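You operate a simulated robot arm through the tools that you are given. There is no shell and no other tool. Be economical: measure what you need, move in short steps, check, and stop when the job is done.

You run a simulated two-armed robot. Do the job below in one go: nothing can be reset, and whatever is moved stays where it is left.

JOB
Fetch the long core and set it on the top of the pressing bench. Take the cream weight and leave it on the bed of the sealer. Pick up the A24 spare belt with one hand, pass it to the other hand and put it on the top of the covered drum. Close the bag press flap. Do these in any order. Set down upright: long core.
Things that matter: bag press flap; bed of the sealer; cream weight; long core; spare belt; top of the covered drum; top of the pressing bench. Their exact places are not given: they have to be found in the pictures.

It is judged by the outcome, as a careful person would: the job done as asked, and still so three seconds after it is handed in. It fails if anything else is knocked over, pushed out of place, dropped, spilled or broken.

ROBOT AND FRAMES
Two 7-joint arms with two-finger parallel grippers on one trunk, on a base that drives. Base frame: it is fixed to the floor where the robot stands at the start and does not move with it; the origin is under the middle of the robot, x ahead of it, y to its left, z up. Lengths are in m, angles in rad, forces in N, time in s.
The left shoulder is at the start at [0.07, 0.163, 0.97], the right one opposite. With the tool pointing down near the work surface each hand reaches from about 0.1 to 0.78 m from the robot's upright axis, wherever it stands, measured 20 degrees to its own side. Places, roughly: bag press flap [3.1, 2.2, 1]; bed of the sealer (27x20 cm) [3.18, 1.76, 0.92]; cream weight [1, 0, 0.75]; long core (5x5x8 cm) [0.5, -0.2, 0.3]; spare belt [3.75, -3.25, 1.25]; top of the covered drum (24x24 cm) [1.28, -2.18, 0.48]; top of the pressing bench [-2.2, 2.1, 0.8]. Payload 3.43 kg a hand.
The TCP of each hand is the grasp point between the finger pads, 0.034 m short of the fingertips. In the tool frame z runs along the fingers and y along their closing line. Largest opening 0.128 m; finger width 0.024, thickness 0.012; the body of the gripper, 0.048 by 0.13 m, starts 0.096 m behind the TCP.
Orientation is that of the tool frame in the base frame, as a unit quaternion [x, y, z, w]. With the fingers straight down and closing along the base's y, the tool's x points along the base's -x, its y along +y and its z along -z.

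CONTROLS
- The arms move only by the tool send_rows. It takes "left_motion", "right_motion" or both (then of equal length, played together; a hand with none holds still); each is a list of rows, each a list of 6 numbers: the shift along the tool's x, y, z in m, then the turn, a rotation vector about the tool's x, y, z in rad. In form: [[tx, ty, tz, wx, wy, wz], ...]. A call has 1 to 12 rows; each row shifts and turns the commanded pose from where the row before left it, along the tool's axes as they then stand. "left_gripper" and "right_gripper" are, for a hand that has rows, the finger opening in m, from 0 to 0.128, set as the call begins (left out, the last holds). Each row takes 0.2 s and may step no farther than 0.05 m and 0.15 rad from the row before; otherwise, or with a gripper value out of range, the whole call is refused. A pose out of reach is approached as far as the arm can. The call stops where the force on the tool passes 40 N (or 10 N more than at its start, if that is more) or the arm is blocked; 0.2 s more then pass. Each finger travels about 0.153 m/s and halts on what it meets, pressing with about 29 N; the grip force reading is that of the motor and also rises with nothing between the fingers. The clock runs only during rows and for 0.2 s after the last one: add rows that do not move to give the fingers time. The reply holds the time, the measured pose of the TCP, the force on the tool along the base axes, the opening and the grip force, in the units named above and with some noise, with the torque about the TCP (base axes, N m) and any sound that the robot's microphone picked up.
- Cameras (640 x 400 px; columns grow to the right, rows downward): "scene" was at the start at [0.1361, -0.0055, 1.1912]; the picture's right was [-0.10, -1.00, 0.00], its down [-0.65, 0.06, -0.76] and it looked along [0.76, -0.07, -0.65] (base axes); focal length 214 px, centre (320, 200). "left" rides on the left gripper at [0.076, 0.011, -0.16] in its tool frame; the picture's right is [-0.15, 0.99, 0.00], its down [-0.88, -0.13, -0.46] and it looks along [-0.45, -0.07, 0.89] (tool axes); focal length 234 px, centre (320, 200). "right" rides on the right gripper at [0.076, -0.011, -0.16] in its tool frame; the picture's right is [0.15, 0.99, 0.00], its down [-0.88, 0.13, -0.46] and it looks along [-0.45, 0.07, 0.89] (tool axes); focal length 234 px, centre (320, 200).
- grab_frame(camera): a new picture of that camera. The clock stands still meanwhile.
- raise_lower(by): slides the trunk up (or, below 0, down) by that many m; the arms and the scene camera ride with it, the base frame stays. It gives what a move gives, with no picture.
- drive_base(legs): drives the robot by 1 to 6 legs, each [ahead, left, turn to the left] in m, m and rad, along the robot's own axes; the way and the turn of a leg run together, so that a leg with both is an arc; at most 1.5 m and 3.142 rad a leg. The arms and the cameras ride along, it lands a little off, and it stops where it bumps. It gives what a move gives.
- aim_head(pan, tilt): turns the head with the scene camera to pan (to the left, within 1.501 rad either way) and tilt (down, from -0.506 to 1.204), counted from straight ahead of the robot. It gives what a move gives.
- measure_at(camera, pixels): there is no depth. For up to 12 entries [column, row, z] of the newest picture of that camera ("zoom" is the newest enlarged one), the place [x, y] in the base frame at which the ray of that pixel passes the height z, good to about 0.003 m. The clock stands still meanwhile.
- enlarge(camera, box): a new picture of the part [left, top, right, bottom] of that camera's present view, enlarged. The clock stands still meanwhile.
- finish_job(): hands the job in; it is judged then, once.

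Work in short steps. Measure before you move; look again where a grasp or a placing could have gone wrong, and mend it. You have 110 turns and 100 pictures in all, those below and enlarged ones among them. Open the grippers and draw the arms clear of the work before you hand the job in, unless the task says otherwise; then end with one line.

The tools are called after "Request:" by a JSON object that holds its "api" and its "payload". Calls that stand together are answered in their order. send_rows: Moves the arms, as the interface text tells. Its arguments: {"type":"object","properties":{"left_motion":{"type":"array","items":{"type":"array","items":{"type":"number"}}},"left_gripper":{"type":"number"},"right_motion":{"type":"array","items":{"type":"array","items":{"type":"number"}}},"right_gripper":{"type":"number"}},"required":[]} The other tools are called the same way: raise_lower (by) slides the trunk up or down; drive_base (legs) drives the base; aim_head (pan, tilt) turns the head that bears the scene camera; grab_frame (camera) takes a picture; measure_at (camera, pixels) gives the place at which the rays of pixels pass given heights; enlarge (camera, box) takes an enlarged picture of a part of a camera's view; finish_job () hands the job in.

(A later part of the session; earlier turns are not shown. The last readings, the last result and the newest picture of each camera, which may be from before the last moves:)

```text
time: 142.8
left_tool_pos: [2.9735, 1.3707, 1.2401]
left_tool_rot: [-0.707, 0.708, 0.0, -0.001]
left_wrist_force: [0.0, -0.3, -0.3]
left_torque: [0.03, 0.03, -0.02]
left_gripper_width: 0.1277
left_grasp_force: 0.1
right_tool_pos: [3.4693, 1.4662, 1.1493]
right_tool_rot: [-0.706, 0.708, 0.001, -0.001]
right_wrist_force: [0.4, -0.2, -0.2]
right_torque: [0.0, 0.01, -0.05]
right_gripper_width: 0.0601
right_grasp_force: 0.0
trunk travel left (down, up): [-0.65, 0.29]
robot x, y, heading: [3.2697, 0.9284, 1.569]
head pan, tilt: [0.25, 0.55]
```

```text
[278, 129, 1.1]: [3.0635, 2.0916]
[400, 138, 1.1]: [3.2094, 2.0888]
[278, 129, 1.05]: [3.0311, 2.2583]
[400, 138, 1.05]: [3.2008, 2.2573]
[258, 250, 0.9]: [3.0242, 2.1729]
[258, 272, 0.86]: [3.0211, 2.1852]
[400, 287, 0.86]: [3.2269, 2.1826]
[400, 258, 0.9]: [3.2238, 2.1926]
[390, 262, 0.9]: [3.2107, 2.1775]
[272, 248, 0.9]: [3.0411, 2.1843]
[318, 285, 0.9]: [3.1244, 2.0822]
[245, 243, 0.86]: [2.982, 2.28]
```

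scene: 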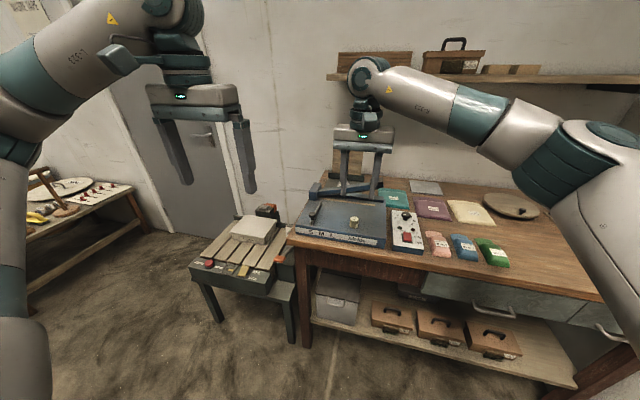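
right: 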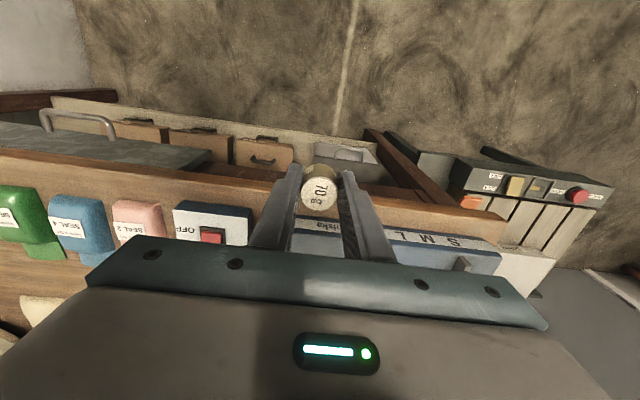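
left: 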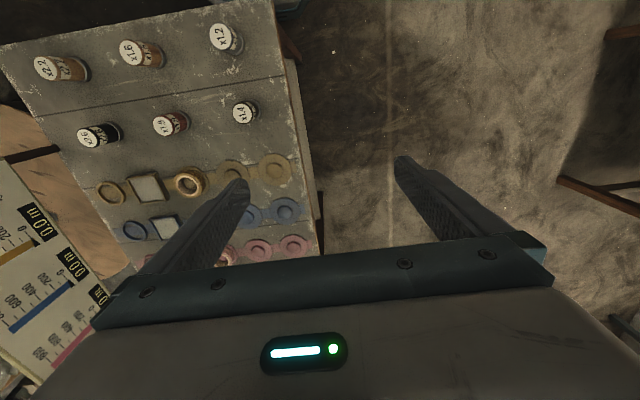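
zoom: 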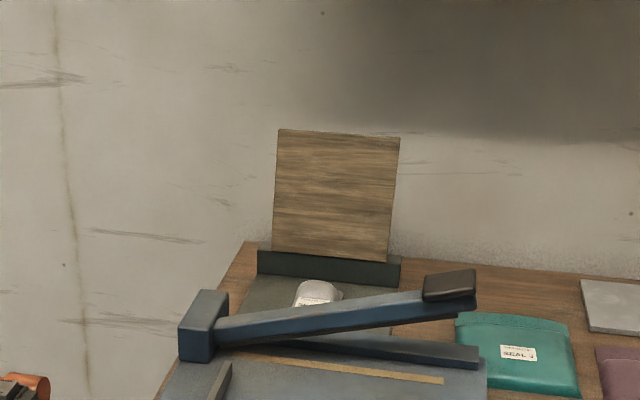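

The flap board spans x 3.035–3.20, top edge ≈(y 2.24, z 1.055), hinged at the dark bar (y≈2.19, z≈0.9), leaning slightly back; it should fold toward me. I drive closer and check the base's gap to the bench by looking down.

Request:
{"api": "drive_base", "payload": {"legs": [[0.22, 0, 0]]}}

Request:
{"api": "aim_head", "payload": {"pan": 0.0, "tilt": 1.2}}

Request:
{"api": "grab_frame", "payload": {"camera": "scene"}}

```text
time: 144.5
left_tool_pos: [2.9737, 1.5923, 1.2398]
left_tool_rot: [-0.707, 0.707, 0.0, 0.0]
left_wrist_force: [-0.6, 0.4, 0.8]
left_torque: [0.02, 0.0, -0.03]
left_gripper_width: 0.1282
left_grasp_force: 0.1
right_tool_pos: [3.4667, 1.6884, 1.1489]
right_tool_rot: [-0.706, 0.708, 0.001, -0.001]
right_wrist_force: [0.4, -0.2, 0.0]
right_torque: [0.02, -0.01, -0.03]
right_gripper_width: 0.06
right_grasp_force: 0.2
trunk travel left (down, up): [-0.65, 0.29]
robot x, y, heading: [3.2738, 1.1499, 1.572]
head pan, tilt: [0.25, 0.55]
```

```text
time: 145.6
left_tool_pos: [2.9736, 1.5929, 1.2402]
left_tool_rot: [-0.707, 0.707, 0.0, 0.0]
left_wrist_force: [0.9, 0.6, -0.1]
left_torque: [0.02, -0.01, -0.02]
left_gripper_width: 0.1281
left_grasp_force: 0.3
right_tool_pos: [3.4663, 1.6875, 1.1497]
right_tool_rot: [-0.706, 0.708, 0.0, 0.0]
right_wrist_force: [-0.2, -0.4, 0.2]
right_torque: [0.02, -0.03, -0.02]
right_gripper_width: 0.0602
right_grasp_force: 0.1
trunk travel left (down, up): [-0.65, 0.29]
robot x, y, heading: [3.2713, 1.1499, 1.568]
head pan, tilt: [0.0, 1.201]
```

```text
45 pictures are left
```

scene: 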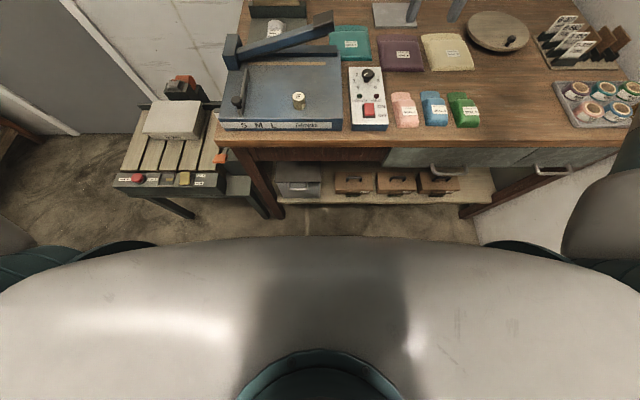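

Request:
{"api": "measure_at", "payload": {"camera": "scene", "pixels": [[320, 238, 0.0], [320, 238, 0.3], [395, 205, 0.3], [320, 148, 0.85], [300, 100, 0.93], [335, 12, 1.05], [230, 55, 1.0], [280, 18, 0.86], [128, 170, 0.55], [222, 172, 0.55], [145, 100, 0.55]]}}

```text
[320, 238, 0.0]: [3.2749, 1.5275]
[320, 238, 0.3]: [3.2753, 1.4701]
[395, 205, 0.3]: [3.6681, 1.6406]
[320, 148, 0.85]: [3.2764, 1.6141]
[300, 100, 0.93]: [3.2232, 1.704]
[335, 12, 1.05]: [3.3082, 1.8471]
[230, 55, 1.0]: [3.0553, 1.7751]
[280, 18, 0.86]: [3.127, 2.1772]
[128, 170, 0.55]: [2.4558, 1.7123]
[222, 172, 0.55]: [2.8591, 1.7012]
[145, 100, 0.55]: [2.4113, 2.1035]
```

Bench front is y≈1.614; base front ≈0.28 ahead of the axis, so I can advance to y≈1.27. I raise the trunk 6 cm, advance 0.12, then tilt the left hand forward.

Request:
{"api": "raise_lower", "payload": {"by": 0.06}}

Request:
{"api": "drive_base", "payload": {"legs": [[0.12, 0, 0]]}}

Request:
{"api": "send_rows", "payload": {"left_motion": [[0, -0.02, 0, 0, -0.15, 0], [0, -0.02, 0, 0, -0.15, 0], [0, -0.02, 0, 0, -0.15, 0], [0, -0.02, 0, 0, -0.15, 0], [0, -0.02, 0, 0, -0.15, 0], [0, -0.02, 0, 0, -0.15, 0], [0, -0.02, 0, 0, -0.15, 0]], "right_motion": [[0.02, 0, 0, 0, 0, 0], [0.02, 0, 0, 0, 0, 0], [0.02, 0, 0, 0, 0, 0], [0.02, 0, 0, 0, 0, 0], [0.02, 0, 0, 0, 0, 0], [0.02, 0, 0, 0, 0, 0], [0, 0, 0, 0, 0, 0]], "left_gripper": 0.0}}

Request:
{"api": "aim_head", "payload": {"pan": 0.15, "tilt": 0.7}}

Request:
{"api": "grab_frame", "payload": {"camera": "scene"}}

```text
time: 146.6
left_tool_pos: [2.9736, 1.5926, 1.3004]
left_tool_rot: [-0.707, 0.708, 0.001, -0.001]
left_wrist_force: [0.4, 1.2, -0.4]
left_torque: [0.0, 0.01, 0.0]
left_gripper_width: 0.1279
left_grasp_force: 0.0
right_tool_pos: [3.4672, 1.6882, 1.2092]
right_tool_rot: [-0.706, 0.708, 0.002, -0.001]
right_wrist_force: [0.5, 0.4, -0.1]
right_torque: [0.03, 0.03, 0.05]
right_gripper_width: 0.0603
right_grasp_force: 0.1
trunk travel left (down, up): [-0.71, 0.23]
robot x, y, heading: [3.2707, 1.1503, 1.568]
head pan, tilt: [0.0, 1.201]
```

```text
time: 147.8
left_tool_pos: [2.9731, 1.7108, 1.2998]
left_tool_rot: [0.708, -0.707, -0.001, 0.0]
left_wrist_force: [-0.6, 0.9, -0.8]
left_torque: [0.03, -0.01, 0.01]
left_gripper_width: 0.128
left_grasp_force: 0.0
right_tool_pos: [3.467, 1.8066, 1.2105]
right_tool_rot: [-0.707, 0.707, 0.0, 0.001]
right_wrist_force: [-0.1, -0.4, -0.6]
right_torque: [0.02, 0.0, 0.01]
right_gripper_width: 0.0598
right_grasp_force: 0.1
trunk travel left (down, up): [-0.71, 0.23]
robot x, y, heading: [3.272, 1.2683, 1.572]
head pan, tilt: [0.0, 1.201]
```

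```text
time: 149.4
left_tool_pos: [3.1273, 1.7421, 1.3348]
left_tool_rot: [-0.611, 0.613, 0.354, 0.354]
left_wrist_force: [0.0, 0.1, 0.5]
left_torque: [0.0, 0.0, 0.05]
left_gripper_width: 0.0001
left_grasp_force: 28.3
left hand out of reach, approached as far as the arm can: row 6, 7
right_tool_pos: [3.4689, 1.6879, 1.209]
right_tool_rot: [-0.707, 0.707, 0.001, 0.0]
right_wrist_force: [0.0, -0.4, 0.3]
right_torque: [-0.03, 0.01, 0.02]
right_gripper_width: 0.0599
right_grasp_force: 0.0
trunk travel left (down, up): [-0.71, 0.23]
robot x, y, heading: [3.2715, 1.2685, 1.57]
head pan, tilt: [0.0, 1.201]
```

```text
time: 150.3
left_tool_pos: [3.1247, 1.7417, 1.3365]
left_tool_rot: [0.613, -0.612, -0.353, -0.354]
left_wrist_force: [0.1, 0.0, -0.8]
left_torque: [-0.01, -0.01, 0.01]
left_gripper_width: 0.0001
left_grasp_force: 29.0
right_tool_pos: [3.4666, 1.6876, 1.2087]
right_tool_rot: [-0.706, 0.708, 0.0, 0.0]
right_wrist_force: [0.9, 0.1, -0.5]
right_torque: [-0.02, -0.01, 0.0]
right_gripper_width: 0.06
right_grasp_force: 0.0
trunk travel left (down, up): [-0.71, 0.23]
robot x, y, heading: [3.2755, 1.2715, 1.573]
head pan, tilt: [0.15, 0.7]
```

```text
44 pictures are left
```

scene: 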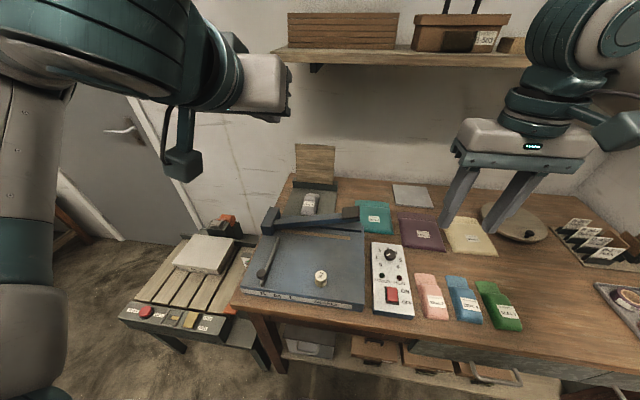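

Request:
{"api": "enlarge", "payload": {"camera": "scene", "box": [264, 130, 376, 200]}}

Request:
{"api": "measure_at", "payload": {"camera": "scene", "pixels": [[295, 144, 1.05], [334, 147, 1.05], [295, 144, 1.1], [334, 147, 1.1]]}}

```text
5.71 times, centred on (320, 165) of scene
```

zoom: 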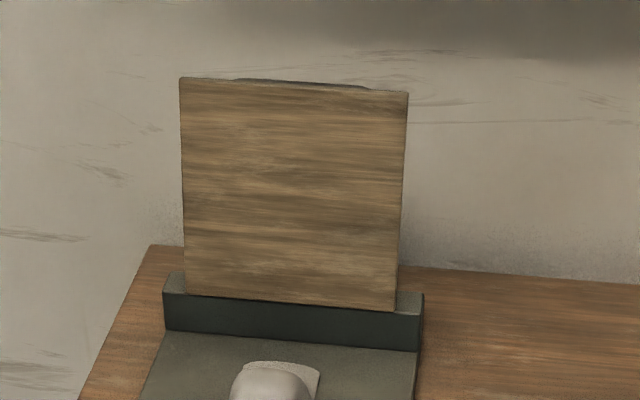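

```text
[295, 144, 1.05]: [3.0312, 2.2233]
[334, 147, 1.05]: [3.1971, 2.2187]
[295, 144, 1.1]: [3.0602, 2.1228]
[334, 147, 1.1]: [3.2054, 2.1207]
```

Triangulated flap: top edge z≈1.075, y≈2.173, x 3.046–3.20, handle on its back side at the middle. I tilt the left hand to 0.85 rad and bring the closed fingertips near above the flap's left portion.

Request:
{"api": "send_rows", "payload": {"left_motion": [[0, 0, 0, 0, 0.1, 0], [0, 0, 0, 0, 0.1, 0], [-0.0146, 0.0068, 0.0446, 0, 0, 0], [-0.0146, 0.0068, 0.0446, 0, 0, 0], [-0.0146, 0.0068, 0.0446, 0, 0, 0], [-0.0146, 0.0068, 0.0446, 0, 0, 0], [-0.0146, 0.0068, 0.0446, 0, 0, 0], [-0.0146, 0.0068, 0.0446, 0, 0, 0], [-0.0146, 0.0068, 0.0446, 0, 0, 0], [-0.0146, 0.0068, 0.0446, 0, 0, 0], [0, 0, 0, 0, 0, 0]]}}

Request:
{"api": "grab_frame", "payload": {"camera": "left"}}

Request:
{"api": "grab_frame", "payload": {"camera": "scene"}}

```text
time: 152.7
left_tool_pos: [3.0702, 2.087, 1.1882]
left_tool_rot: [0.645, -0.643, -0.293, -0.292]
left_wrist_force: [0.1, 0.0, 0.4]
left_torque: [0.03, 0.01, -0.03]
left_gripper_width: 0.0
left_grasp_force: 29.1
right_tool_pos: [3.4664, 1.6869, 1.2083]
right_tool_rot: [0.707, -0.707, 0.0, 0.0]
right_wrist_force: [0.4, -0.1, 0.5]
right_torque: [0.01, -0.01, -0.02]
right_gripper_width: 0.06
right_grasp_force: 0.1
trunk travel left (down, up): [-0.71, 0.23]
robot x, y, heading: [3.2695, 1.2696, 1.569]
head pan, tilt: [0.15, 0.7]
```

```text
42 pictures are left
```

left: 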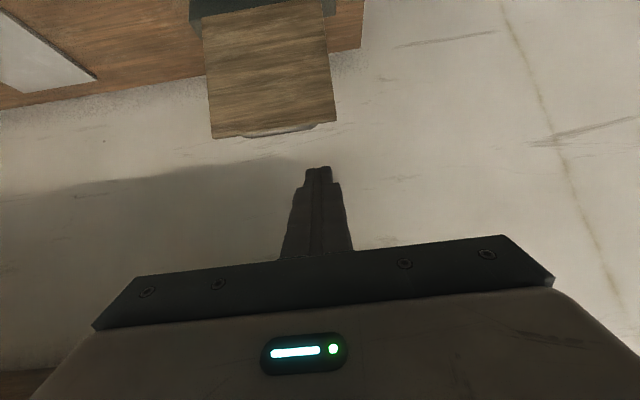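

```text
41 pictures are left
```

scene: 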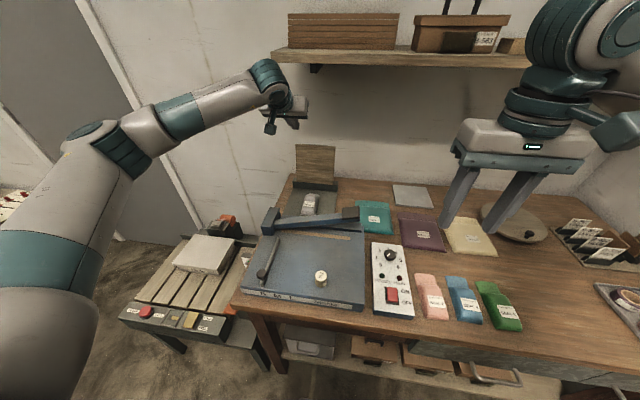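

Request:
{"api": "measure_at", "payload": {"camera": "left", "pixels": [[213, 138, 1.075], [336, 122, 1.075], [213, 138, 1.06], [336, 122, 1.06], [336, 122, 1.09], [243, 137, 1.075], [318, 127, 1.075]]}}

```text
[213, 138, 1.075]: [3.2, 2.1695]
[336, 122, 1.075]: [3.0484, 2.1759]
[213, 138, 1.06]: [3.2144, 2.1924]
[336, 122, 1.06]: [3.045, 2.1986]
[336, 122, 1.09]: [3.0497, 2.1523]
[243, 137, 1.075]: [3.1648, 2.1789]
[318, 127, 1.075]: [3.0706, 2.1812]
```

Left camera confirms: top edge y 2.173, z 1.075, x 3.048–3.20, handle x 3.07–3.165. I place the fingertips over and behind the edge at x≈3.058.

Request:
{"api": "send_rows", "payload": {"left_motion": [[-0.0085, 0.004, 0.0391, 0, 0, 0], [-0.0085, 0.004, 0.0391, 0, 0, 0], [-0.0085, 0.004, 0.0391, 0, 0, 0], [0.0188, 0, 0.0165, 0, 0, 0], [0.0188, 0, 0.0165, 0, 0, 0], [0, 0, 0, 0, 0, 0]]}}

Request:
{"api": "grab_frame", "payload": {"camera": "left"}}

```text
time: 154.1
left_tool_pos: [3.0594, 2.1934, 1.0799]
left_tool_rot: [0.644, -0.644, -0.292, -0.291]
left_wrist_force: [-0.1, 0.5, -0.1]
left_torque: [0.0, 0.02, 0.01]
left_gripper_width: 0.0001
left_grasp_force: 29.4
right_tool_pos: [3.4671, 1.6879, 1.2101]
right_tool_rot: [-0.707, 0.707, 0.0, 0.001]
right_wrist_force: [-0.1, 0.6, 0.3]
right_torque: [0.02, 0.02, -0.01]
right_gripper_width: 0.0598
right_grasp_force: 0.2
trunk travel left (down, up): [-0.71, 0.23]
robot x, y, heading: [3.2705, 1.2672, 1.566]
head pan, tilt: [0.15, 0.7]
```

```text
40 pictures are left
```

left: 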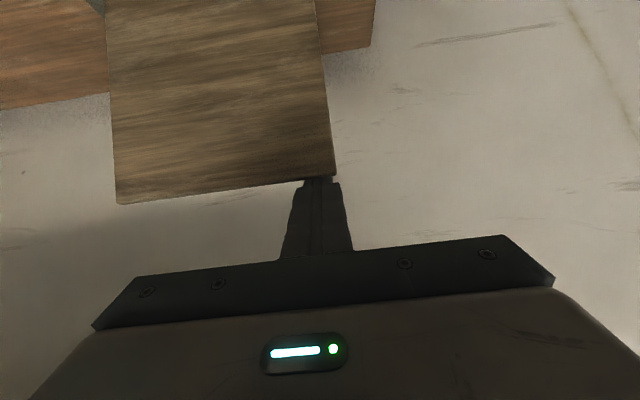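

Fingertips are behind the edge, no contact. I pull it forward along an arc.

Request:
{"api": "send_rows", "payload": {"left_motion": [[0.016, 0, -0.0153, 0, 0, 0], [0.0175, 0, -0.014, 0, 0, 0], [0.0205, 0, -0.0113, 0, 0, 0], [0.0207, 0, -0.0085, 0, 0, 0], [0.0208, 0, -0.0057, 0, 0, 0], [0.0217, 0, -0.0036, 0, 0, 0]]}}

Request:
{"api": "grab_frame", "payload": {"camera": "left"}}

Request:
{"api": "enlarge", "payload": {"camera": "scene", "box": [240, 90, 400, 190]}}

```text
time: 155.2
left_tool_pos: [3.0578, 2.1073, 1.0691]
left_tool_rot: [0.643, -0.639, -0.297, -0.299]
left_wrist_force: [-2.5, -9.2, 27.5]
left_torque: [-0.52, 0.1, -0.04]
left_gripper_width: 0.0001
left_grasp_force: 29.0
right_tool_pos: [3.4664, 1.687, 1.2101]
right_tool_rot: [0.708, -0.707, -0.001, 0.0]
right_wrist_force: [-0.2, 0.2, 0.4]
right_torque: [-0.06, 0.01, -0.01]
right_gripper_width: 0.0602
right_grasp_force: 0.0
trunk travel left (down, up): [-0.71, 0.23]
robot x, y, heading: [3.2714, 1.2713, 1.574]
head pan, tilt: [0.15, 0.7]
stopped in row 5 (left hand): the force on the tool passed its limit at 44 N (the readings are from after the stop); the commanded pose is now the measured one
```

```text
39 pictures are left
```

left: 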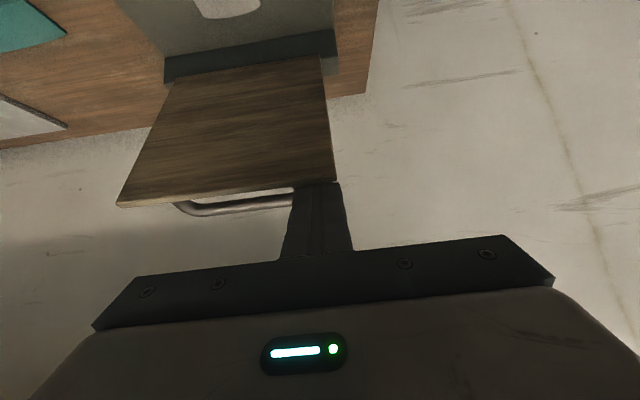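

```text
4.00 times, centred on (320, 140) of scene
```

zoom: 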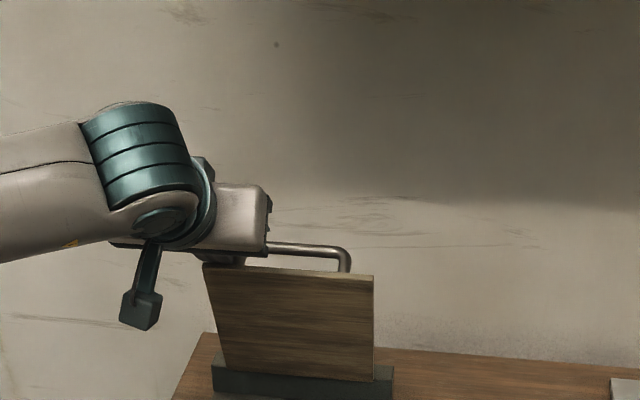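

The flap has swung about 30° forward with 27 N on the finger. I ease up slightly and continue in smaller steps along the arc.

Request:
{"api": "send_rows", "payload": {"left_motion": [[-0.003, 0, -0.0026, 0, 0, 0], [0.0095, 0, -0.0033, 0, 0, 0], [0.0095, 0, -0.0033, 0, 0, 0], [0.0095, 0, -0.0033, 0, 0, 0], [0.0098, 0, -0.002, 0, 0, 0], [0.0098, 0, -0.002, 0, 0, 0], [0.0098, 0, -0.002, 0, 0, 0]]}}

Request:
{"api": "grab_frame", "payload": {"camera": "left"}}

```text
time: 156.8
left_tool_pos: [3.0581, 2.0506, 1.0373]
left_tool_rot: [0.643, -0.641, -0.296, -0.297]
left_wrist_force: [-4.8, -25.3, 27.4]
left_torque: [-0.51, 0.09, 0.02]
left_gripper_width: 0.0001
left_grasp_force: 29.1
right_tool_pos: [3.4669, 1.6813, 1.2112]
right_tool_rot: [-0.707, 0.707, 0.003, 0.002]
right_wrist_force: [0.9, -0.5, -0.4]
right_torque: [-0.01, -0.01, 0.0]
right_gripper_width: 0.06
right_grasp_force: 0.1
trunk travel left (down, up): [-0.71, 0.23]
robot x, y, heading: [3.2745, 1.2681, 1.574]
head pan, tilt: [0.15, 0.7]
```

```text
37 pictures are left
```

left: 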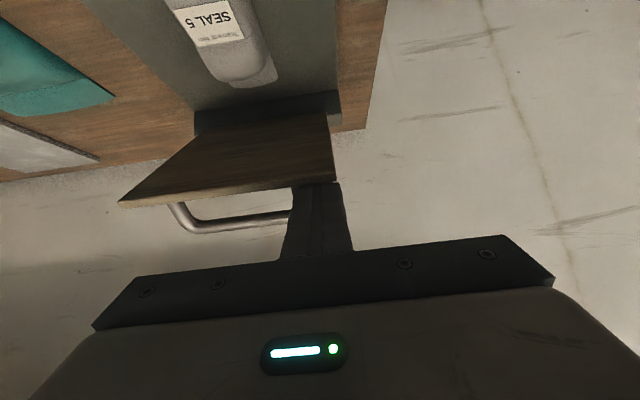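

The finger is pressing on the edge's end rather than behind; I lift 3 cm and see whether the flap stays.

Request:
{"api": "send_rows", "payload": {"left_motion": [[-0.0113, 0, -0.01, 0, 0, 0], [-0.0113, 0, -0.01, 0, 0, 0], [0, 0, 0, 0, 0, 0], [0, 0, 0, 0, 0, 0]]}}

Request:
{"api": "grab_frame", "payload": {"camera": "left"}}

```text
time: 157.8
left_tool_pos: [3.0587, 2.0564, 1.062]
left_tool_rot: [0.644, -0.643, -0.293, -0.294]
left_wrist_force: [0.1, 1.0, 0.7]
left_torque: [-0.01, 0.02, 0.01]
left_gripper_width: 0.0002
left_grasp_force: 29.3
right_tool_pos: [3.4668, 1.6896, 1.2087]
right_tool_rot: [-0.707, 0.707, 0.0, 0.0]
right_wrist_force: [0.1, -0.5, 0.5]
right_torque: [0.01, -0.01, 0.03]
right_gripper_width: 0.0602
right_grasp_force: 0.1
trunk travel left (down, up): [-0.71, 0.23]
robot x, y, heading: [3.269, 1.2695, 1.573]
head pan, tilt: [0.15, 0.7]
```

```text
36 pictures are left
```

left: 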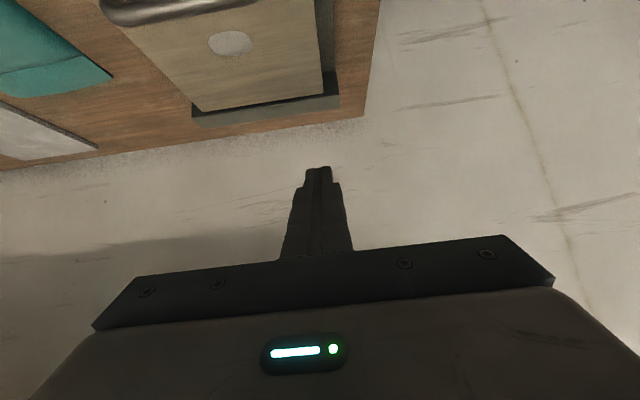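

The flap has fallen shut. I raise and retract the left hand, then check from the scene camera.

Request:
{"api": "send_rows", "payload": {"left_motion": [[-0.025, 0, -0.035, 0, 0, 0], [-0.025, 0, -0.035, 0, 0, 0], [-0.025, 0, -0.035, 0, 0, 0], [0, 0, -0.04, 0, 0, 0], [0, 0, -0.04, 0, 0, 0]]}}

Request:
{"api": "enlarge", "payload": {"camera": "scene", "box": [232, 130, 392, 230]}}

```text
time: 159.0
left_tool_pos: [3.0592, 1.9642, 1.2401]
left_tool_rot: [0.644, -0.642, -0.294, -0.294]
left_wrist_force: [-0.2, 0.6, 0.2]
left_torque: [0.0, 0.04, 0.0]
left_gripper_width: 0.0001
left_grasp_force: 28.9
right_tool_pos: [3.4663, 1.6874, 1.2099]
right_tool_rot: [0.707, -0.707, 0.0, -0.001]
right_wrist_force: [0.0, 0.0, 0.5]
right_torque: [0.01, -0.05, -0.03]
right_gripper_width: 0.0601
right_grasp_force: 0.1
trunk travel left (down, up): [-0.71, 0.23]
robot x, y, heading: [3.2718, 1.2702, 1.57]
head pan, tilt: [0.15, 0.7]
```

```text
4.00 times, centred on (312, 180) of scene
```

zoom: 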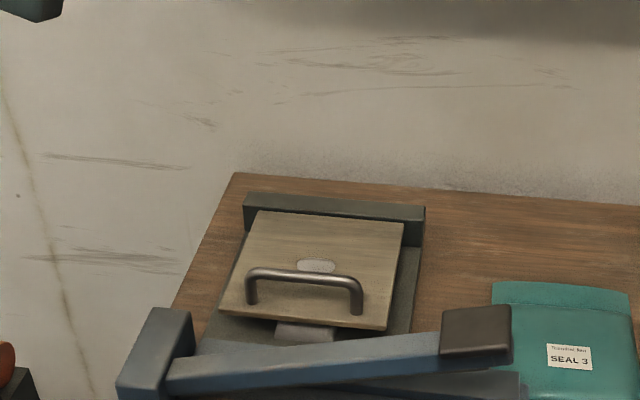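

Request:
{"api": "measure_at", "payload": {"camera": "zoom", "pixels": [[387, 330, 0.9], [387, 330, 0.92], [387, 330, 0.94], [403, 222, 0.9], [220, 313, 0.9], [220, 313, 0.92], [258, 212, 0.9], [410, 335, 0.87]]}}

```text
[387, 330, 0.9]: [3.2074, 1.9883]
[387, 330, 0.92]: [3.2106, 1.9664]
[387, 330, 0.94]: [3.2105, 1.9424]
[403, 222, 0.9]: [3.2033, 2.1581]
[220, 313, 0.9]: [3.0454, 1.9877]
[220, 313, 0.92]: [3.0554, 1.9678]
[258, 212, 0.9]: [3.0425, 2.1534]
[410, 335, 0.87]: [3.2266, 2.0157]
```

Widths show the flap lies flat at z≈0.92: closed. I back away, straighten the left hand and turn toward the belt corner.

Request:
{"api": "drive_base", "payload": {"legs": [[-0.5, 0, 0]]}}

Request:
{"api": "send_rows", "payload": {"left_motion": [[0, 0.02, -0.04, 0, 0.142, 0], [0, 0.02, -0.04, 0, 0.142, 0], [0, 0.02, -0.03, 0, 0.142, 0], [0.01, 0.02, -0.01, 0, 0.142, 0], [0.02, 0.02, 0.0, 0, 0.142, 0], [0.02, 0.02, 0.0, 0, 0.142, 0]], "left_gripper": 0.1}}

Request:
{"api": "drive_base", "payload": {"legs": [[0, 0, -1.5], [0, 0, -1.5]]}}

Request:
{"api": "aim_head", "payload": {"pan": 0.0, "tilt": 0.3}}

Request:
{"api": "grab_frame", "payload": {"camera": "scene"}}

```text
time: 161.9
left_tool_pos: [3.0571, 1.4652, 1.2392]
left_tool_rot: [0.645, -0.641, -0.295, -0.294]
left_wrist_force: [-1.0, 0.1, -0.1]
left_torque: [-0.01, -0.02, 0.02]
left_gripper_width: 0.0
left_grasp_force: 29.0
right_tool_pos: [3.465, 1.1872, 1.2094]
right_tool_rot: [0.707, -0.707, 0.0, 0.0]
right_wrist_force: [-0.2, 0.3, 0.4]
right_torque: [0.05, 0.0, -0.02]
right_gripper_width: 0.06
right_grasp_force: 0.1
trunk travel left (down, up): [-0.71, 0.23]
robot x, y, heading: [3.272, 0.7665, 1.572]
head pan, tilt: [0.15, 0.7]
```

```text
time: 163.3
left_tool_pos: [2.9383, 1.3386, 1.3179]
left_tool_rot: [0.708, -0.706, -0.001, -0.002]
left_wrist_force: [-0.4, 1.0, -0.1]
left_torque: [0.03, -0.02, 0.02]
left_gripper_width: 0.1
left_grasp_force: 0.1
right_tool_pos: [3.4655, 1.1854, 1.2092]
right_tool_rot: [0.707, -0.707, 0.0, 0.001]
right_wrist_force: [-0.5, -0.2, 0.0]
right_torque: [0.01, 0.01, 0.05]
right_gripper_width: 0.0602
right_grasp_force: 0.0
trunk travel left (down, up): [-0.71, 0.23]
robot x, y, heading: [3.2759, 0.767, 1.572]
head pan, tilt: [0.15, 0.7]
```

```text
time: 171.1
left_tool_pos: [3.6792, 0.2421, 1.3172]
left_tool_rot: [0.659, 0.752, -0.002, 0.001]
left_wrist_force: [0.7, 0.2, -0.5]
left_torque: [-0.02, 0.0, 0.01]
left_gripper_width: 0.1002
left_grasp_force: 0.1
right_tool_pos: [3.1362, 0.3266, 1.2094]
right_tool_rot: [0.659, 0.752, 0.0, -0.001]
right_wrist_force: [-0.5, -0.2, 0.9]
right_torque: [0.02, -0.02, 0.0]
right_gripper_width: 0.0599
right_grasp_force: 0.0
trunk travel left (down, up): [-0.71, 0.23]
robot x, y, heading: [3.2736, 0.7663, -1.442]
head pan, tilt: [0.15, 0.7]
```

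```text
time: 172.0
left_tool_pos: [3.6808, 0.2443, 1.318]
left_tool_rot: [0.658, 0.753, -0.001, 0.002]
left_wrist_force: [-0.1, -0.3, 0.1]
left_torque: [0.0, 0.02, 0.0]
left_gripper_width: 0.0998
left_grasp_force: 0.1
right_tool_pos: [3.1366, 0.3267, 1.209]
right_tool_rot: [0.659, 0.752, -0.001, 0.0]
right_wrist_force: [-0.7, 0.0, 0.5]
right_torque: [0.0, -0.04, 0.02]
right_gripper_width: 0.0602
right_grasp_force: 0.0
trunk travel left (down, up): [-0.71, 0.23]
robot x, y, heading: [3.269, 0.7655, -1.438]
head pan, tilt: [0.0, 0.3]
```

```text
34 pictures are left
```

scene: 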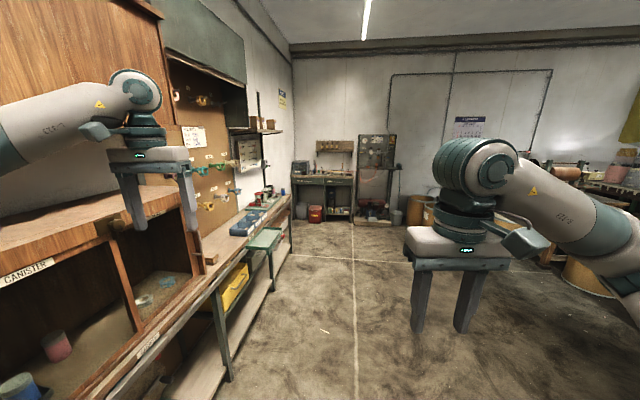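

The left hand is near the cabinet on the left; I sidestep right 0.4, square up, and drive 1.6 m toward the far corner, then look.

Request:
{"api": "drive_base", "payload": {"legs": [[0, -0.4, -0.13], [1.3, 0, 0], [0.5, 0, 0]]}}

Request:
{"api": "aim_head", "payload": {"pan": 0.2, "tilt": 0.25}}

Request:
{"api": "grab_frame", "payload": {"camera": "scene"}}

```text
time: 183.1
left_tool_pos: [3.1987, -1.6357, 1.3186]
left_tool_rot: [0.711, 0.703, -0.003, 0.001]
left_wrist_force: [0.3, -0.1, -0.2]
left_torque: [-0.01, 0.01, 0.03]
left_gripper_width: 0.0999
left_grasp_force: 0.2
right_tool_pos: [2.6734, -1.475, 1.2092]
right_tool_rot: [0.712, 0.702, 0.0, 0.0]
right_wrist_force: [-0.9, -1.3, 0.2]
right_torque: [-0.01, -0.02, -0.01]
right_gripper_width: 0.0604
right_grasp_force: 0.1
trunk travel left (down, up): [-0.71, 0.23]
robot x, y, heading: [2.872, -1.0593, -1.584]
head pan, tilt: [0.0, 0.3]
```

```text
time: 183.8
left_tool_pos: [3.1995, -1.6354, 1.3167]
left_tool_rot: [0.711, 0.703, -0.002, 0.001]
left_wrist_force: [0.9, 0.7, 1.4]
left_torque: [0.03, 0.0, 0.04]
left_gripper_width: 0.0998
left_grasp_force: 0.0
right_tool_pos: [2.6726, -1.4751, 1.2082]
right_tool_rot: [0.712, 0.703, 0.0, 0.0]
right_wrist_force: [0.6, -0.4, 0.3]
right_torque: [-0.01, 0.04, 0.01]
right_gripper_width: 0.0599
right_grasp_force: 0.0
trunk travel left (down, up): [-0.71, 0.23]
robot x, y, heading: [2.8712, -1.0617, -1.577]
head pan, tilt: [0.201, 0.25]
```

```text
33 pictures are left
```

scene: 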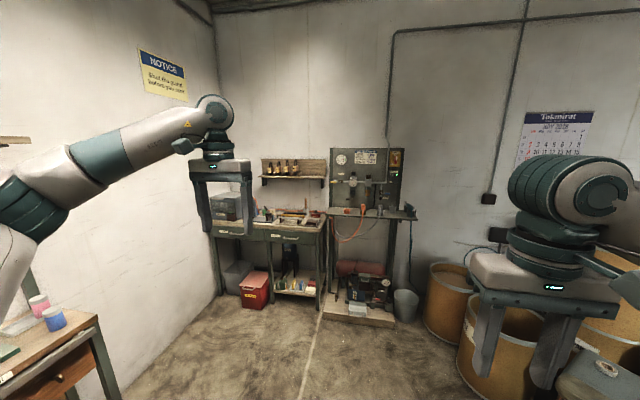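

Request:
{"api": "enlarge", "payload": {"camera": "scene", "box": [240, 135, 416, 245]}}

```text
3.64 times, centred on (328, 190) of scene
```

zoom: 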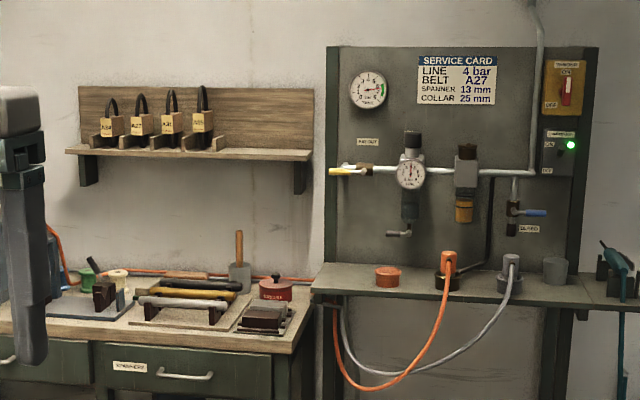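

Four belts with tags stand on the shelf at left. I drive closer: ahead 1.0, then left 0.65, and zoom in on the tags.

Request:
{"api": "drive_base", "payload": {"legs": [[1.0, 0, 0], [0, 0.65, 0]]}}

Request:
{"api": "aim_head", "payload": {"pan": 0.0, "tilt": 0.25}}

Request:
{"api": "grab_frame", "payload": {"camera": "scene"}}

```text
time: 192.2
left_tool_pos: [3.8412, -2.6345, 1.3177]
left_tool_rot: [0.712, 0.703, -0.002, 0.002]
left_wrist_force: [-0.4, -0.3, 0.3]
left_torque: [0.02, 0.03, 0.0]
left_gripper_width: 0.1001
left_grasp_force: 0.0
right_tool_pos: [3.3161, -2.474, 1.2106]
right_tool_rot: [0.712, 0.702, 0.0, 0.0]
right_wrist_force: [1.0, -0.2, 0.6]
right_torque: [-0.01, -0.02, 0.01]
right_gripper_width: 0.0601
right_grasp_force: 0.1
trunk travel left (down, up): [-0.71, 0.23]
robot x, y, heading: [3.5167, -2.0597, -1.584]
head pan, tilt: [0.201, 0.25]
```

```text
time: 192.9
left_tool_pos: [3.841, -2.6363, 1.318]
left_tool_rot: [0.711, 0.703, -0.003, 0.001]
left_wrist_force: [-0.1, -0.1, 0.5]
left_torque: [0.01, -0.01, 0.02]
left_gripper_width: 0.0999
left_grasp_force: 0.0
right_tool_pos: [3.3156, -2.4742, 1.2107]
right_tool_rot: [0.713, 0.702, 0.0, -0.001]
right_wrist_force: [-0.1, -0.6, -0.1]
right_torque: [0.01, 0.0, -0.03]
right_gripper_width: 0.0601
right_grasp_force: 0.1
trunk travel left (down, up): [-0.71, 0.23]
robot x, y, heading: [3.5142, -2.056, -1.577]
head pan, tilt: [0.0, 0.25]
```

```text
31 pictures are left
```

scene: 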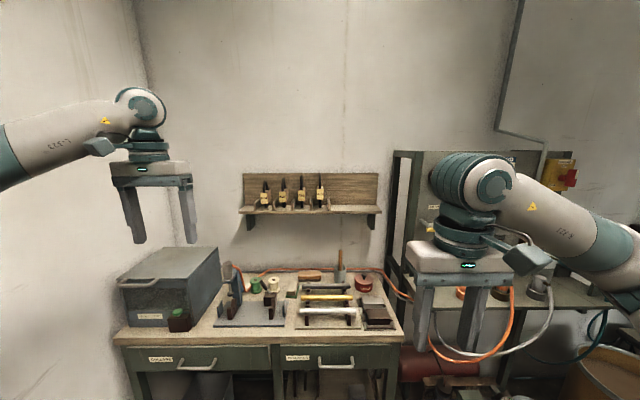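

Request:
{"api": "enlarge", "payload": {"camera": "scene", "box": [244, 168, 340, 228]}}

Request:
{"api": "measure_at", "payload": {"camera": "zoom", "pixels": [[144, 170, 1.25], [267, 170, 1.25], [389, 170, 1.25], [510, 170, 1.25], [144, 170, 1.3], [510, 170, 1.3], [300, 275, 1.2]]}}

```text
6.67 times, centred on (292, 198) of scene
```

zoom: 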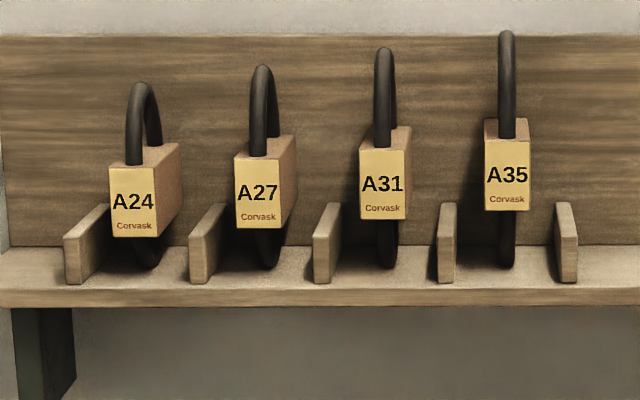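

```text
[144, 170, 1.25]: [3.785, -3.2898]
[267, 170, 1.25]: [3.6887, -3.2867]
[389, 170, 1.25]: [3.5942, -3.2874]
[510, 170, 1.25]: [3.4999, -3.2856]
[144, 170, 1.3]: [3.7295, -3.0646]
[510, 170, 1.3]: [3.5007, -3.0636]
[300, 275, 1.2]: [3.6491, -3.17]
```

A24 is the leftmost belt (x≈3.77). I measure the bench front and clutter to know how close I can stand.

Request:
{"api": "measure_at", "payload": {"camera": "scene", "pixels": [[115, 345, 0.85], [400, 345, 0.85], [300, 345, 0.85], [300, 345, 0.8], [245, 213, 1.18], [381, 212, 1.18], [150, 250, 1.0]]}}

Request:
{"api": "grab_frame", "payload": {"camera": "left"}}

```text
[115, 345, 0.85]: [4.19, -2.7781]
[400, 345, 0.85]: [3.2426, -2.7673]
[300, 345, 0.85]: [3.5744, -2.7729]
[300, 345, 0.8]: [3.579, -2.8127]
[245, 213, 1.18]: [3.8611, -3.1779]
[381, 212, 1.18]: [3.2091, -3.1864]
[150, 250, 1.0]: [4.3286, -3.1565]
```

```text
29 pictures are left
```

left: 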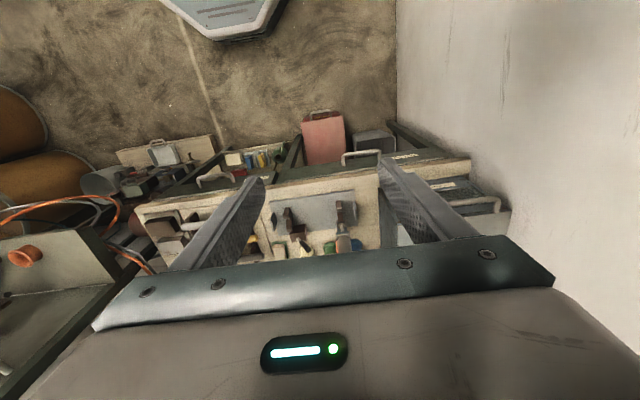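

Bench front is y≈-2.79. I advance 0.36 m, then pitch the left hand to point forward horizontally in front of the A24 belt.

Request:
{"api": "drive_base", "payload": {"legs": [[0.36, 0, 0]]}}

Request:
{"api": "send_rows", "payload": {"left_motion": [[0.015, -0.0065, 0, 0, -0.1428, 0], [0.012, -0.0065, -0.005, 0, -0.1428, 0], [0.01, -0.0065, -0.01, 0, -0.1428, 0], [0.01, -0.0065, -0.01, 0, -0.1428, 0], [0.01, -0.0065, -0.01, 0, -0.1428, 0], [0.01, -0.0065, -0.01, 0, -0.1428, 0], [0, -0.0065, -0.01, 0, -0.1428, 0], [0, -0.0065, -0.01, 0, -0.1428, 0], [0, -0.0065, -0.01, 0, -0.1428, 0], [0, -0.0065, -0.01, 0, -0.1428, 0], [0, -0.0065, -0.01, 0, -0.1428, 0]], "left_gripper": 0.06}}

Request:
{"api": "grab_frame", "payload": {"camera": "left"}}

```text
time: 195.3
left_tool_pos: [3.8399, -2.995, 1.3192]
left_tool_rot: [0.711, 0.704, -0.003, 0.002]
left_wrist_force: [0.1, 0.3, -0.4]
left_torque: [-0.03, 0.02, -0.02]
left_gripper_width: 0.1
left_grasp_force: 0.2
right_tool_pos: [3.3135, -2.8354, 1.2095]
right_tool_rot: [0.711, 0.704, -0.001, 0.0]
right_wrist_force: [0.0, 0.0, -0.2]
right_torque: [-0.02, 0.0, -0.01]
right_gripper_width: 0.0598
right_grasp_force: 0.1
trunk travel left (down, up): [-0.71, 0.23]
robot x, y, heading: [3.5087, -2.4203, -1.582]
head pan, tilt: [0.0, 0.25]
```

```text
time: 197.7
left_tool_pos: [3.7833, -2.9516, 1.4455]
left_tool_rot: [-0.501, -0.497, 0.505, -0.498]
left_wrist_force: [0.1, -0.6, 0.1]
left_torque: [0.02, 0.04, -0.03]
left_gripper_width: 0.06
left_grasp_force: 0.1
left hand out of reach, approached as far as the arm can: row 8, 9, 10, 11
right_tool_pos: [3.3127, -2.8354, 1.2106]
right_tool_rot: [0.711, 0.703, 0.0, -0.001]
right_wrist_force: [-0.2, -0.3, 0.7]
right_torque: [0.0, 0.02, -0.01]
right_gripper_width: 0.0603
right_grasp_force: 0.0
trunk travel left (down, up): [-0.71, 0.23]
robot x, y, heading: [3.5113, -2.4203, -1.583]
head pan, tilt: [0.0, 0.25]
```

```text
28 pictures are left
```

left: 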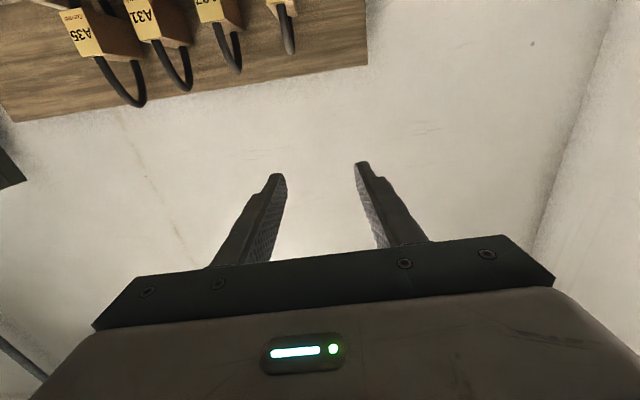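

Hand is horizontal at z 1.446. I lower it 16 cm and look again.

Request:
{"api": "send_rows", "payload": {"left_motion": [[0.04, 0, 0, 0, 0, 0], [0.04, 0, 0, 0, 0, 0], [0.04, 0, 0, 0, 0, 0], [0.04, 0, 0, 0, 0, 0], [0, 0, 0, 0, 0, 0]]}}

Request:
{"api": "grab_frame", "payload": {"camera": "left"}}

Request:
{"api": "enlarge", "payload": {"camera": "scene", "box": [170, 120, 330, 220]}}

```text
time: 198.9
left_tool_pos: [3.7957, -3.0209, 1.3264]
left_tool_rot: [-0.502, -0.496, 0.504, -0.498]
left_wrist_force: [0.6, 0.1, -0.2]
left_torque: [0.03, 0.0, -0.03]
left_gripper_width: 0.0601
left_grasp_force: 0.2
left hand out of reach, approached as far as the arm can: row 1, 2, 3, 4
right_tool_pos: [3.3119, -2.8339, 1.2096]
right_tool_rot: [0.711, 0.703, 0.0, 0.0]
right_wrist_force: [0.6, 0.1, 0.4]
right_torque: [-0.04, -0.02, 0.01]
right_gripper_width: 0.0601
right_grasp_force: 0.1
trunk travel left (down, up): [-0.71, 0.23]
robot x, y, heading: [3.511, -2.4199, -1.582]
head pan, tilt: [0.0, 0.25]
```

```text
27 pictures are left
```

left: 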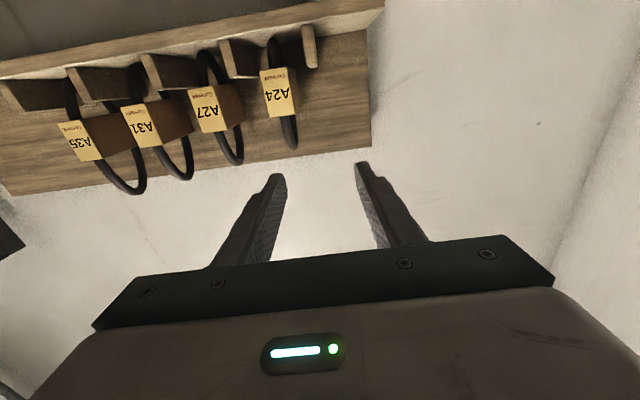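

```text
4.00 times, centred on (250, 170) of scene
```

zoom: 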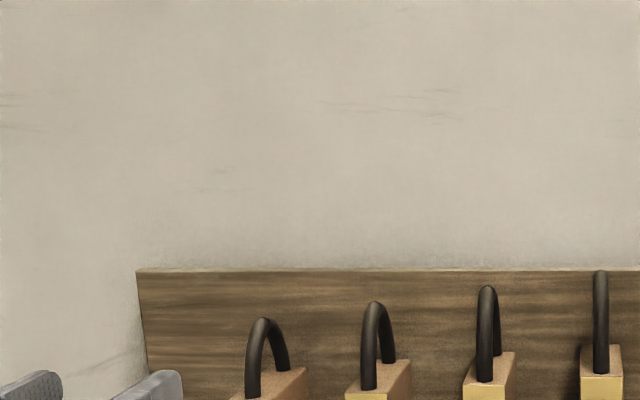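

Request:
{"api": "measure_at", "payload": {"camera": "left", "pixels": [[291, 147, 1.27], [291, 147, 1.3], [291, 147, 1.33], [262, 118, 1.24], [262, 118, 1.27], [298, 113, 1.24], [298, 113, 1.27], [260, 70, 1.2], [290, 66, 1.2], [309, 66, 1.2], [280, 38, 1.19]]}}

Request:
{"api": "measure_at", "payload": {"camera": "zoom", "pixels": [[263, 320, 1.27], [263, 320, 1.3], [263, 320, 1.33], [232, 397, 1.24], [232, 397, 1.27], [308, 368, 1.27], [138, 269, 1.3]]}}

```text
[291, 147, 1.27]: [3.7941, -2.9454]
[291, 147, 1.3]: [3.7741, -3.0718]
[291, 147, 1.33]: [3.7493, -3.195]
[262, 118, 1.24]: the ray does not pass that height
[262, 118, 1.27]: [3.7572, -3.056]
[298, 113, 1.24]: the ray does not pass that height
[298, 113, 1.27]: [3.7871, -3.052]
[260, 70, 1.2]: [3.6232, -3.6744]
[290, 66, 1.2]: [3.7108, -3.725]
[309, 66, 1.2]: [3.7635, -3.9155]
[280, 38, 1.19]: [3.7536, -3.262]
```

```text
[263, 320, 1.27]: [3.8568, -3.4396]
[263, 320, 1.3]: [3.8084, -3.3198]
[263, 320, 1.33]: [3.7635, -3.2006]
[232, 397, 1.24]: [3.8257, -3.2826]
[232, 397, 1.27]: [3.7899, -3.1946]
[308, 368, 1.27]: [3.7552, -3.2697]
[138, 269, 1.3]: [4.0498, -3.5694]
```

Triangulated: loop top (3.757,-3.20,1.33), block centre ≈(3.762,-3.19,1.253), width ≈0.04. I move to just in front at z 1.262 and check.

Request:
{"api": "send_rows", "payload": {"left_motion": [[0.0213, -0.0113, 0.0263, 0, 0, 0], [0.0213, -0.0113, 0.0263, 0, 0, 0], [0.0213, -0.0113, 0.0263, 0, 0, 0], [0, 0, 0, 0, 0, 0]], "left_gripper": 0.068}}

Request:
{"api": "grab_frame", "payload": {"camera": "left"}}

```text
time: 199.9
left_tool_pos: [3.7889, -3.0385, 1.3117]
left_tool_rot: [-0.499, -0.498, 0.504, -0.499]
left_wrist_force: [0.1, 0.9, 0.8]
left_torque: [0.03, 0.01, 0.0]
left_gripper_width: 0.0678
left_grasp_force: 0.1
left hand out of reach, approached as far as the arm can: row 1, 2, 3
right_tool_pos: [3.3117, -2.8359, 1.2086]
right_tool_rot: [0.71, 0.704, 0.0, 0.0]
right_wrist_force: [1.0, 0.4, 0.0]
right_torque: [0.0, 0.02, -0.02]
right_gripper_width: 0.0601
right_grasp_force: 0.1
trunk travel left (down, up): [-0.71, 0.23]
robot x, y, heading: [3.5143, -2.421, -1.581]
head pan, tilt: [0.0, 0.25]
```

```text
25 pictures are left
```

left: 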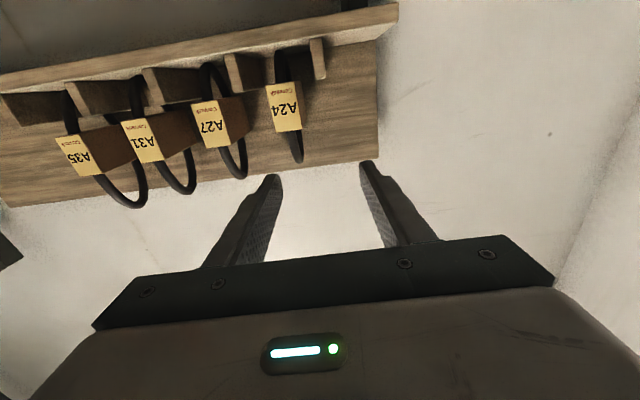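

Still at an arm limit with a fully horizontal tool. I reduce the pitch to ~1.15 rad, then move in front of the block.

Request:
{"api": "send_rows", "payload": {"left_motion": [[0, 0, 0, 0, 0.14, 0], [0, 0, 0, 0, 0.14, 0], [0, 0, 0, 0, 0.14, 0], [0.013, -0.009, 0.0307, 0, 0, 0], [0.013, -0.009, 0.0307, 0, 0, 0], [0.013, -0.009, 0.0307, 0, 0, 0], [0, 0, 0, 0, 0, 0]]}}

Request:
{"api": "grab_frame", "payload": {"camera": "left"}}

```text
time: 201.5
left_tool_pos: [3.7603, -3.1072, 1.2394]
left_tool_rot: [0.595, 0.59, -0.389, 0.384]
left_wrist_force: [-0.3, -0.2, 0.8]
left_torque: [0.0, 0.01, -0.02]
left_gripper_width: 0.068
left_grasp_force: 0.0
right_tool_pos: [3.3138, -2.8351, 1.2095]
right_tool_rot: [0.71, 0.704, 0.001, 0.001]
right_wrist_force: [-0.1, 0.6, -0.1]
right_torque: [-0.04, 0.02, -0.01]
right_gripper_width: 0.0602
right_grasp_force: 0.1
trunk travel left (down, up): [-0.71, 0.23]
robot x, y, heading: [3.5132, -2.4207, -1.582]
head pan, tilt: [0.0, 0.25]
```

```text
24 pictures are left
```

left: 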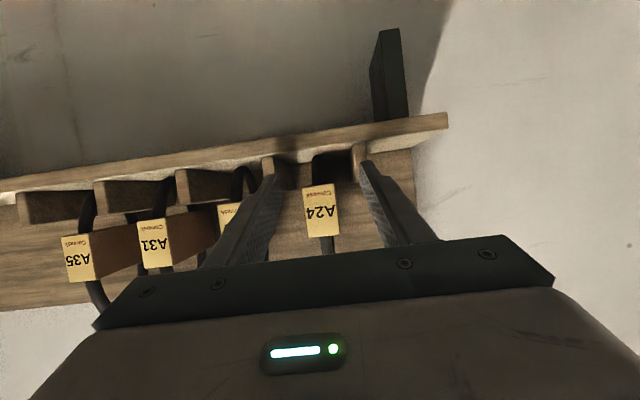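

The block is centred between the fingers at (320,210). I raise 3.6 cm (to clear the dividers), then advance 7.5 cm.

Request:
{"api": "send_rows", "payload": {"left_motion": [[-0.0329, 0.0, -0.0147, 0, 0, 0], [0, 0, 0, 0, 0, 0]], "left_gripper": 0.062}}

Request:
{"api": "send_rows", "payload": {"left_motion": [[-0.0153, 0, 0.0342, 0, 0, 0], [-0.0153, 0, 0.0342, 0, 0, 0], [0, 0, 0, 0, 0, 0]]}}

Request:
{"api": "grab_frame", "payload": {"camera": "left"}}

```text
time: 202.1
left_tool_pos: [3.7613, -3.1073, 1.2759]
left_tool_rot: [0.594, 0.59, -0.389, 0.384]
left_wrist_force: [-0.8, -0.7, -0.4]
left_torque: [0.01, 0.0, -0.03]
left_gripper_width: 0.0622
left_grasp_force: 0.0
right_tool_pos: [3.314, -2.8363, 1.2094]
right_tool_rot: [0.711, 0.703, 0.0, 0.001]
right_wrist_force: [0.8, 0.3, 0.2]
right_torque: [-0.03, 0.03, 0.0]
right_gripper_width: 0.0599
right_grasp_force: 0.0
trunk travel left (down, up): [-0.71, 0.23]
robot x, y, heading: [3.5077, -2.4168, -1.579]
head pan, tilt: [0.0, 0.25]
```

```text
time: 202.9
left_tool_pos: [3.7621, -3.1815, 1.2765]
left_tool_rot: [0.595, 0.59, -0.389, 0.383]
left_wrist_force: [0.2, 1.5, -0.3]
left_torque: [0.01, 0.0, -0.01]
left_gripper_width: 0.0621
left_grasp_force: 0.1
right_tool_pos: [3.3141, -2.8352, 1.2102]
right_tool_rot: [0.711, 0.703, 0.0, 0.0]
right_wrist_force: [0.0, -0.5, 0.5]
right_torque: [-0.01, -0.03, 0.0]
right_gripper_width: 0.0603
right_grasp_force: 0.0
trunk travel left (down, up): [-0.71, 0.23]
robot x, y, heading: [3.5079, -2.4181, -1.583]
head pan, tilt: [0.0, 0.25]
```

```text
23 pictures are left
```

left: 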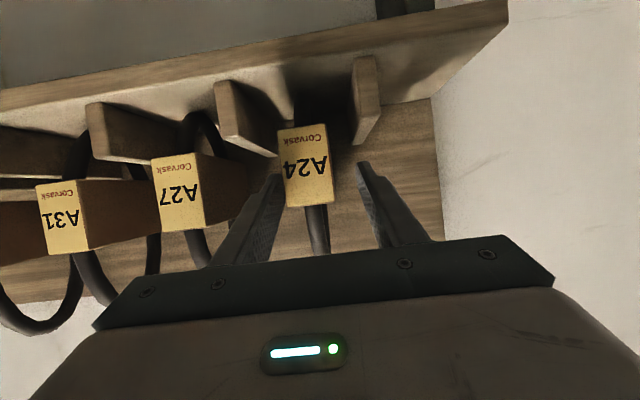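

Fingers flank the block's upper half; block is ~4 mm to the -x side. I shift and close.

Request:
{"api": "send_rows", "payload": {"left_motion": [[0, -0.004, 0.006, 0, 0, 0], [0, 0, 0, 0, 0, 0]]}}

Request:
{"api": "send_rows", "payload": {"left_motion": [[0, 0, 0, 0, 0, 0], [0, 0, 0, 0, 0, 0], [0, 0, 0, 0, 0, 0]], "left_gripper": 0.01}}

Request:
{"api": "grab_frame", "payload": {"camera": "left"}}

```text
time: 203.5
left_tool_pos: [3.7564, -3.1871, 1.2738]
left_tool_rot: [0.595, 0.59, -0.389, 0.384]
left_wrist_force: [-0.4, 0.6, 0.0]
left_torque: [-0.03, -0.01, -0.02]
left_gripper_width: 0.0619
left_grasp_force: 0.1
right_tool_pos: [3.3127, -2.8354, 1.2088]
right_tool_rot: [0.711, 0.703, 0.0, 0.0]
right_wrist_force: [0.5, -0.1, -0.5]
right_torque: [0.02, 0.01, 0.01]
right_gripper_width: 0.0599
right_grasp_force: 0.2
trunk travel left (down, up): [-0.71, 0.23]
robot x, y, heading: [3.5098, -2.4217, -1.582]
head pan, tilt: [0.0, 0.25]
```

```text
time: 204.3
left_tool_pos: [3.7568, -3.1862, 1.2735]
left_tool_rot: [0.594, 0.59, -0.389, 0.385]
left_wrist_force: [-0.2, 0.5, 1.5]
left_torque: [-0.06, -0.02, 0.03]
left_gripper_width: 0.0317
left_grasp_force: 29.2
right_tool_pos: [3.3127, -2.8357, 1.2089]
right_tool_rot: [0.711, 0.703, 0.001, 0.001]
right_wrist_force: [0.3, -0.4, 0.7]
right_torque: [0.03, -0.01, -0.03]
right_gripper_width: 0.0599
right_grasp_force: 0.1
trunk travel left (down, up): [-0.71, 0.23]
robot x, y, heading: [3.507, -2.4195, -1.578]
head pan, tilt: [0.0, 0.25]
```

```text
22 pictures are left
```

left: 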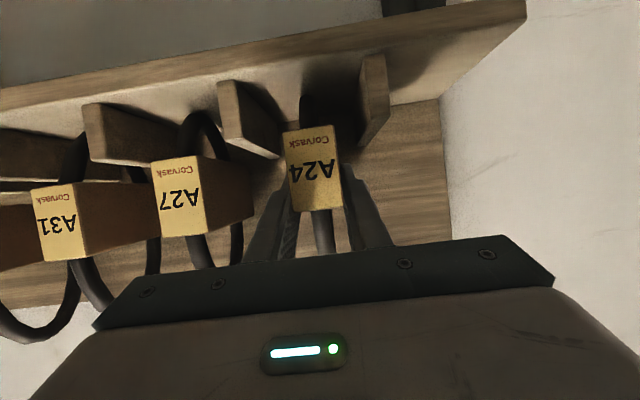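

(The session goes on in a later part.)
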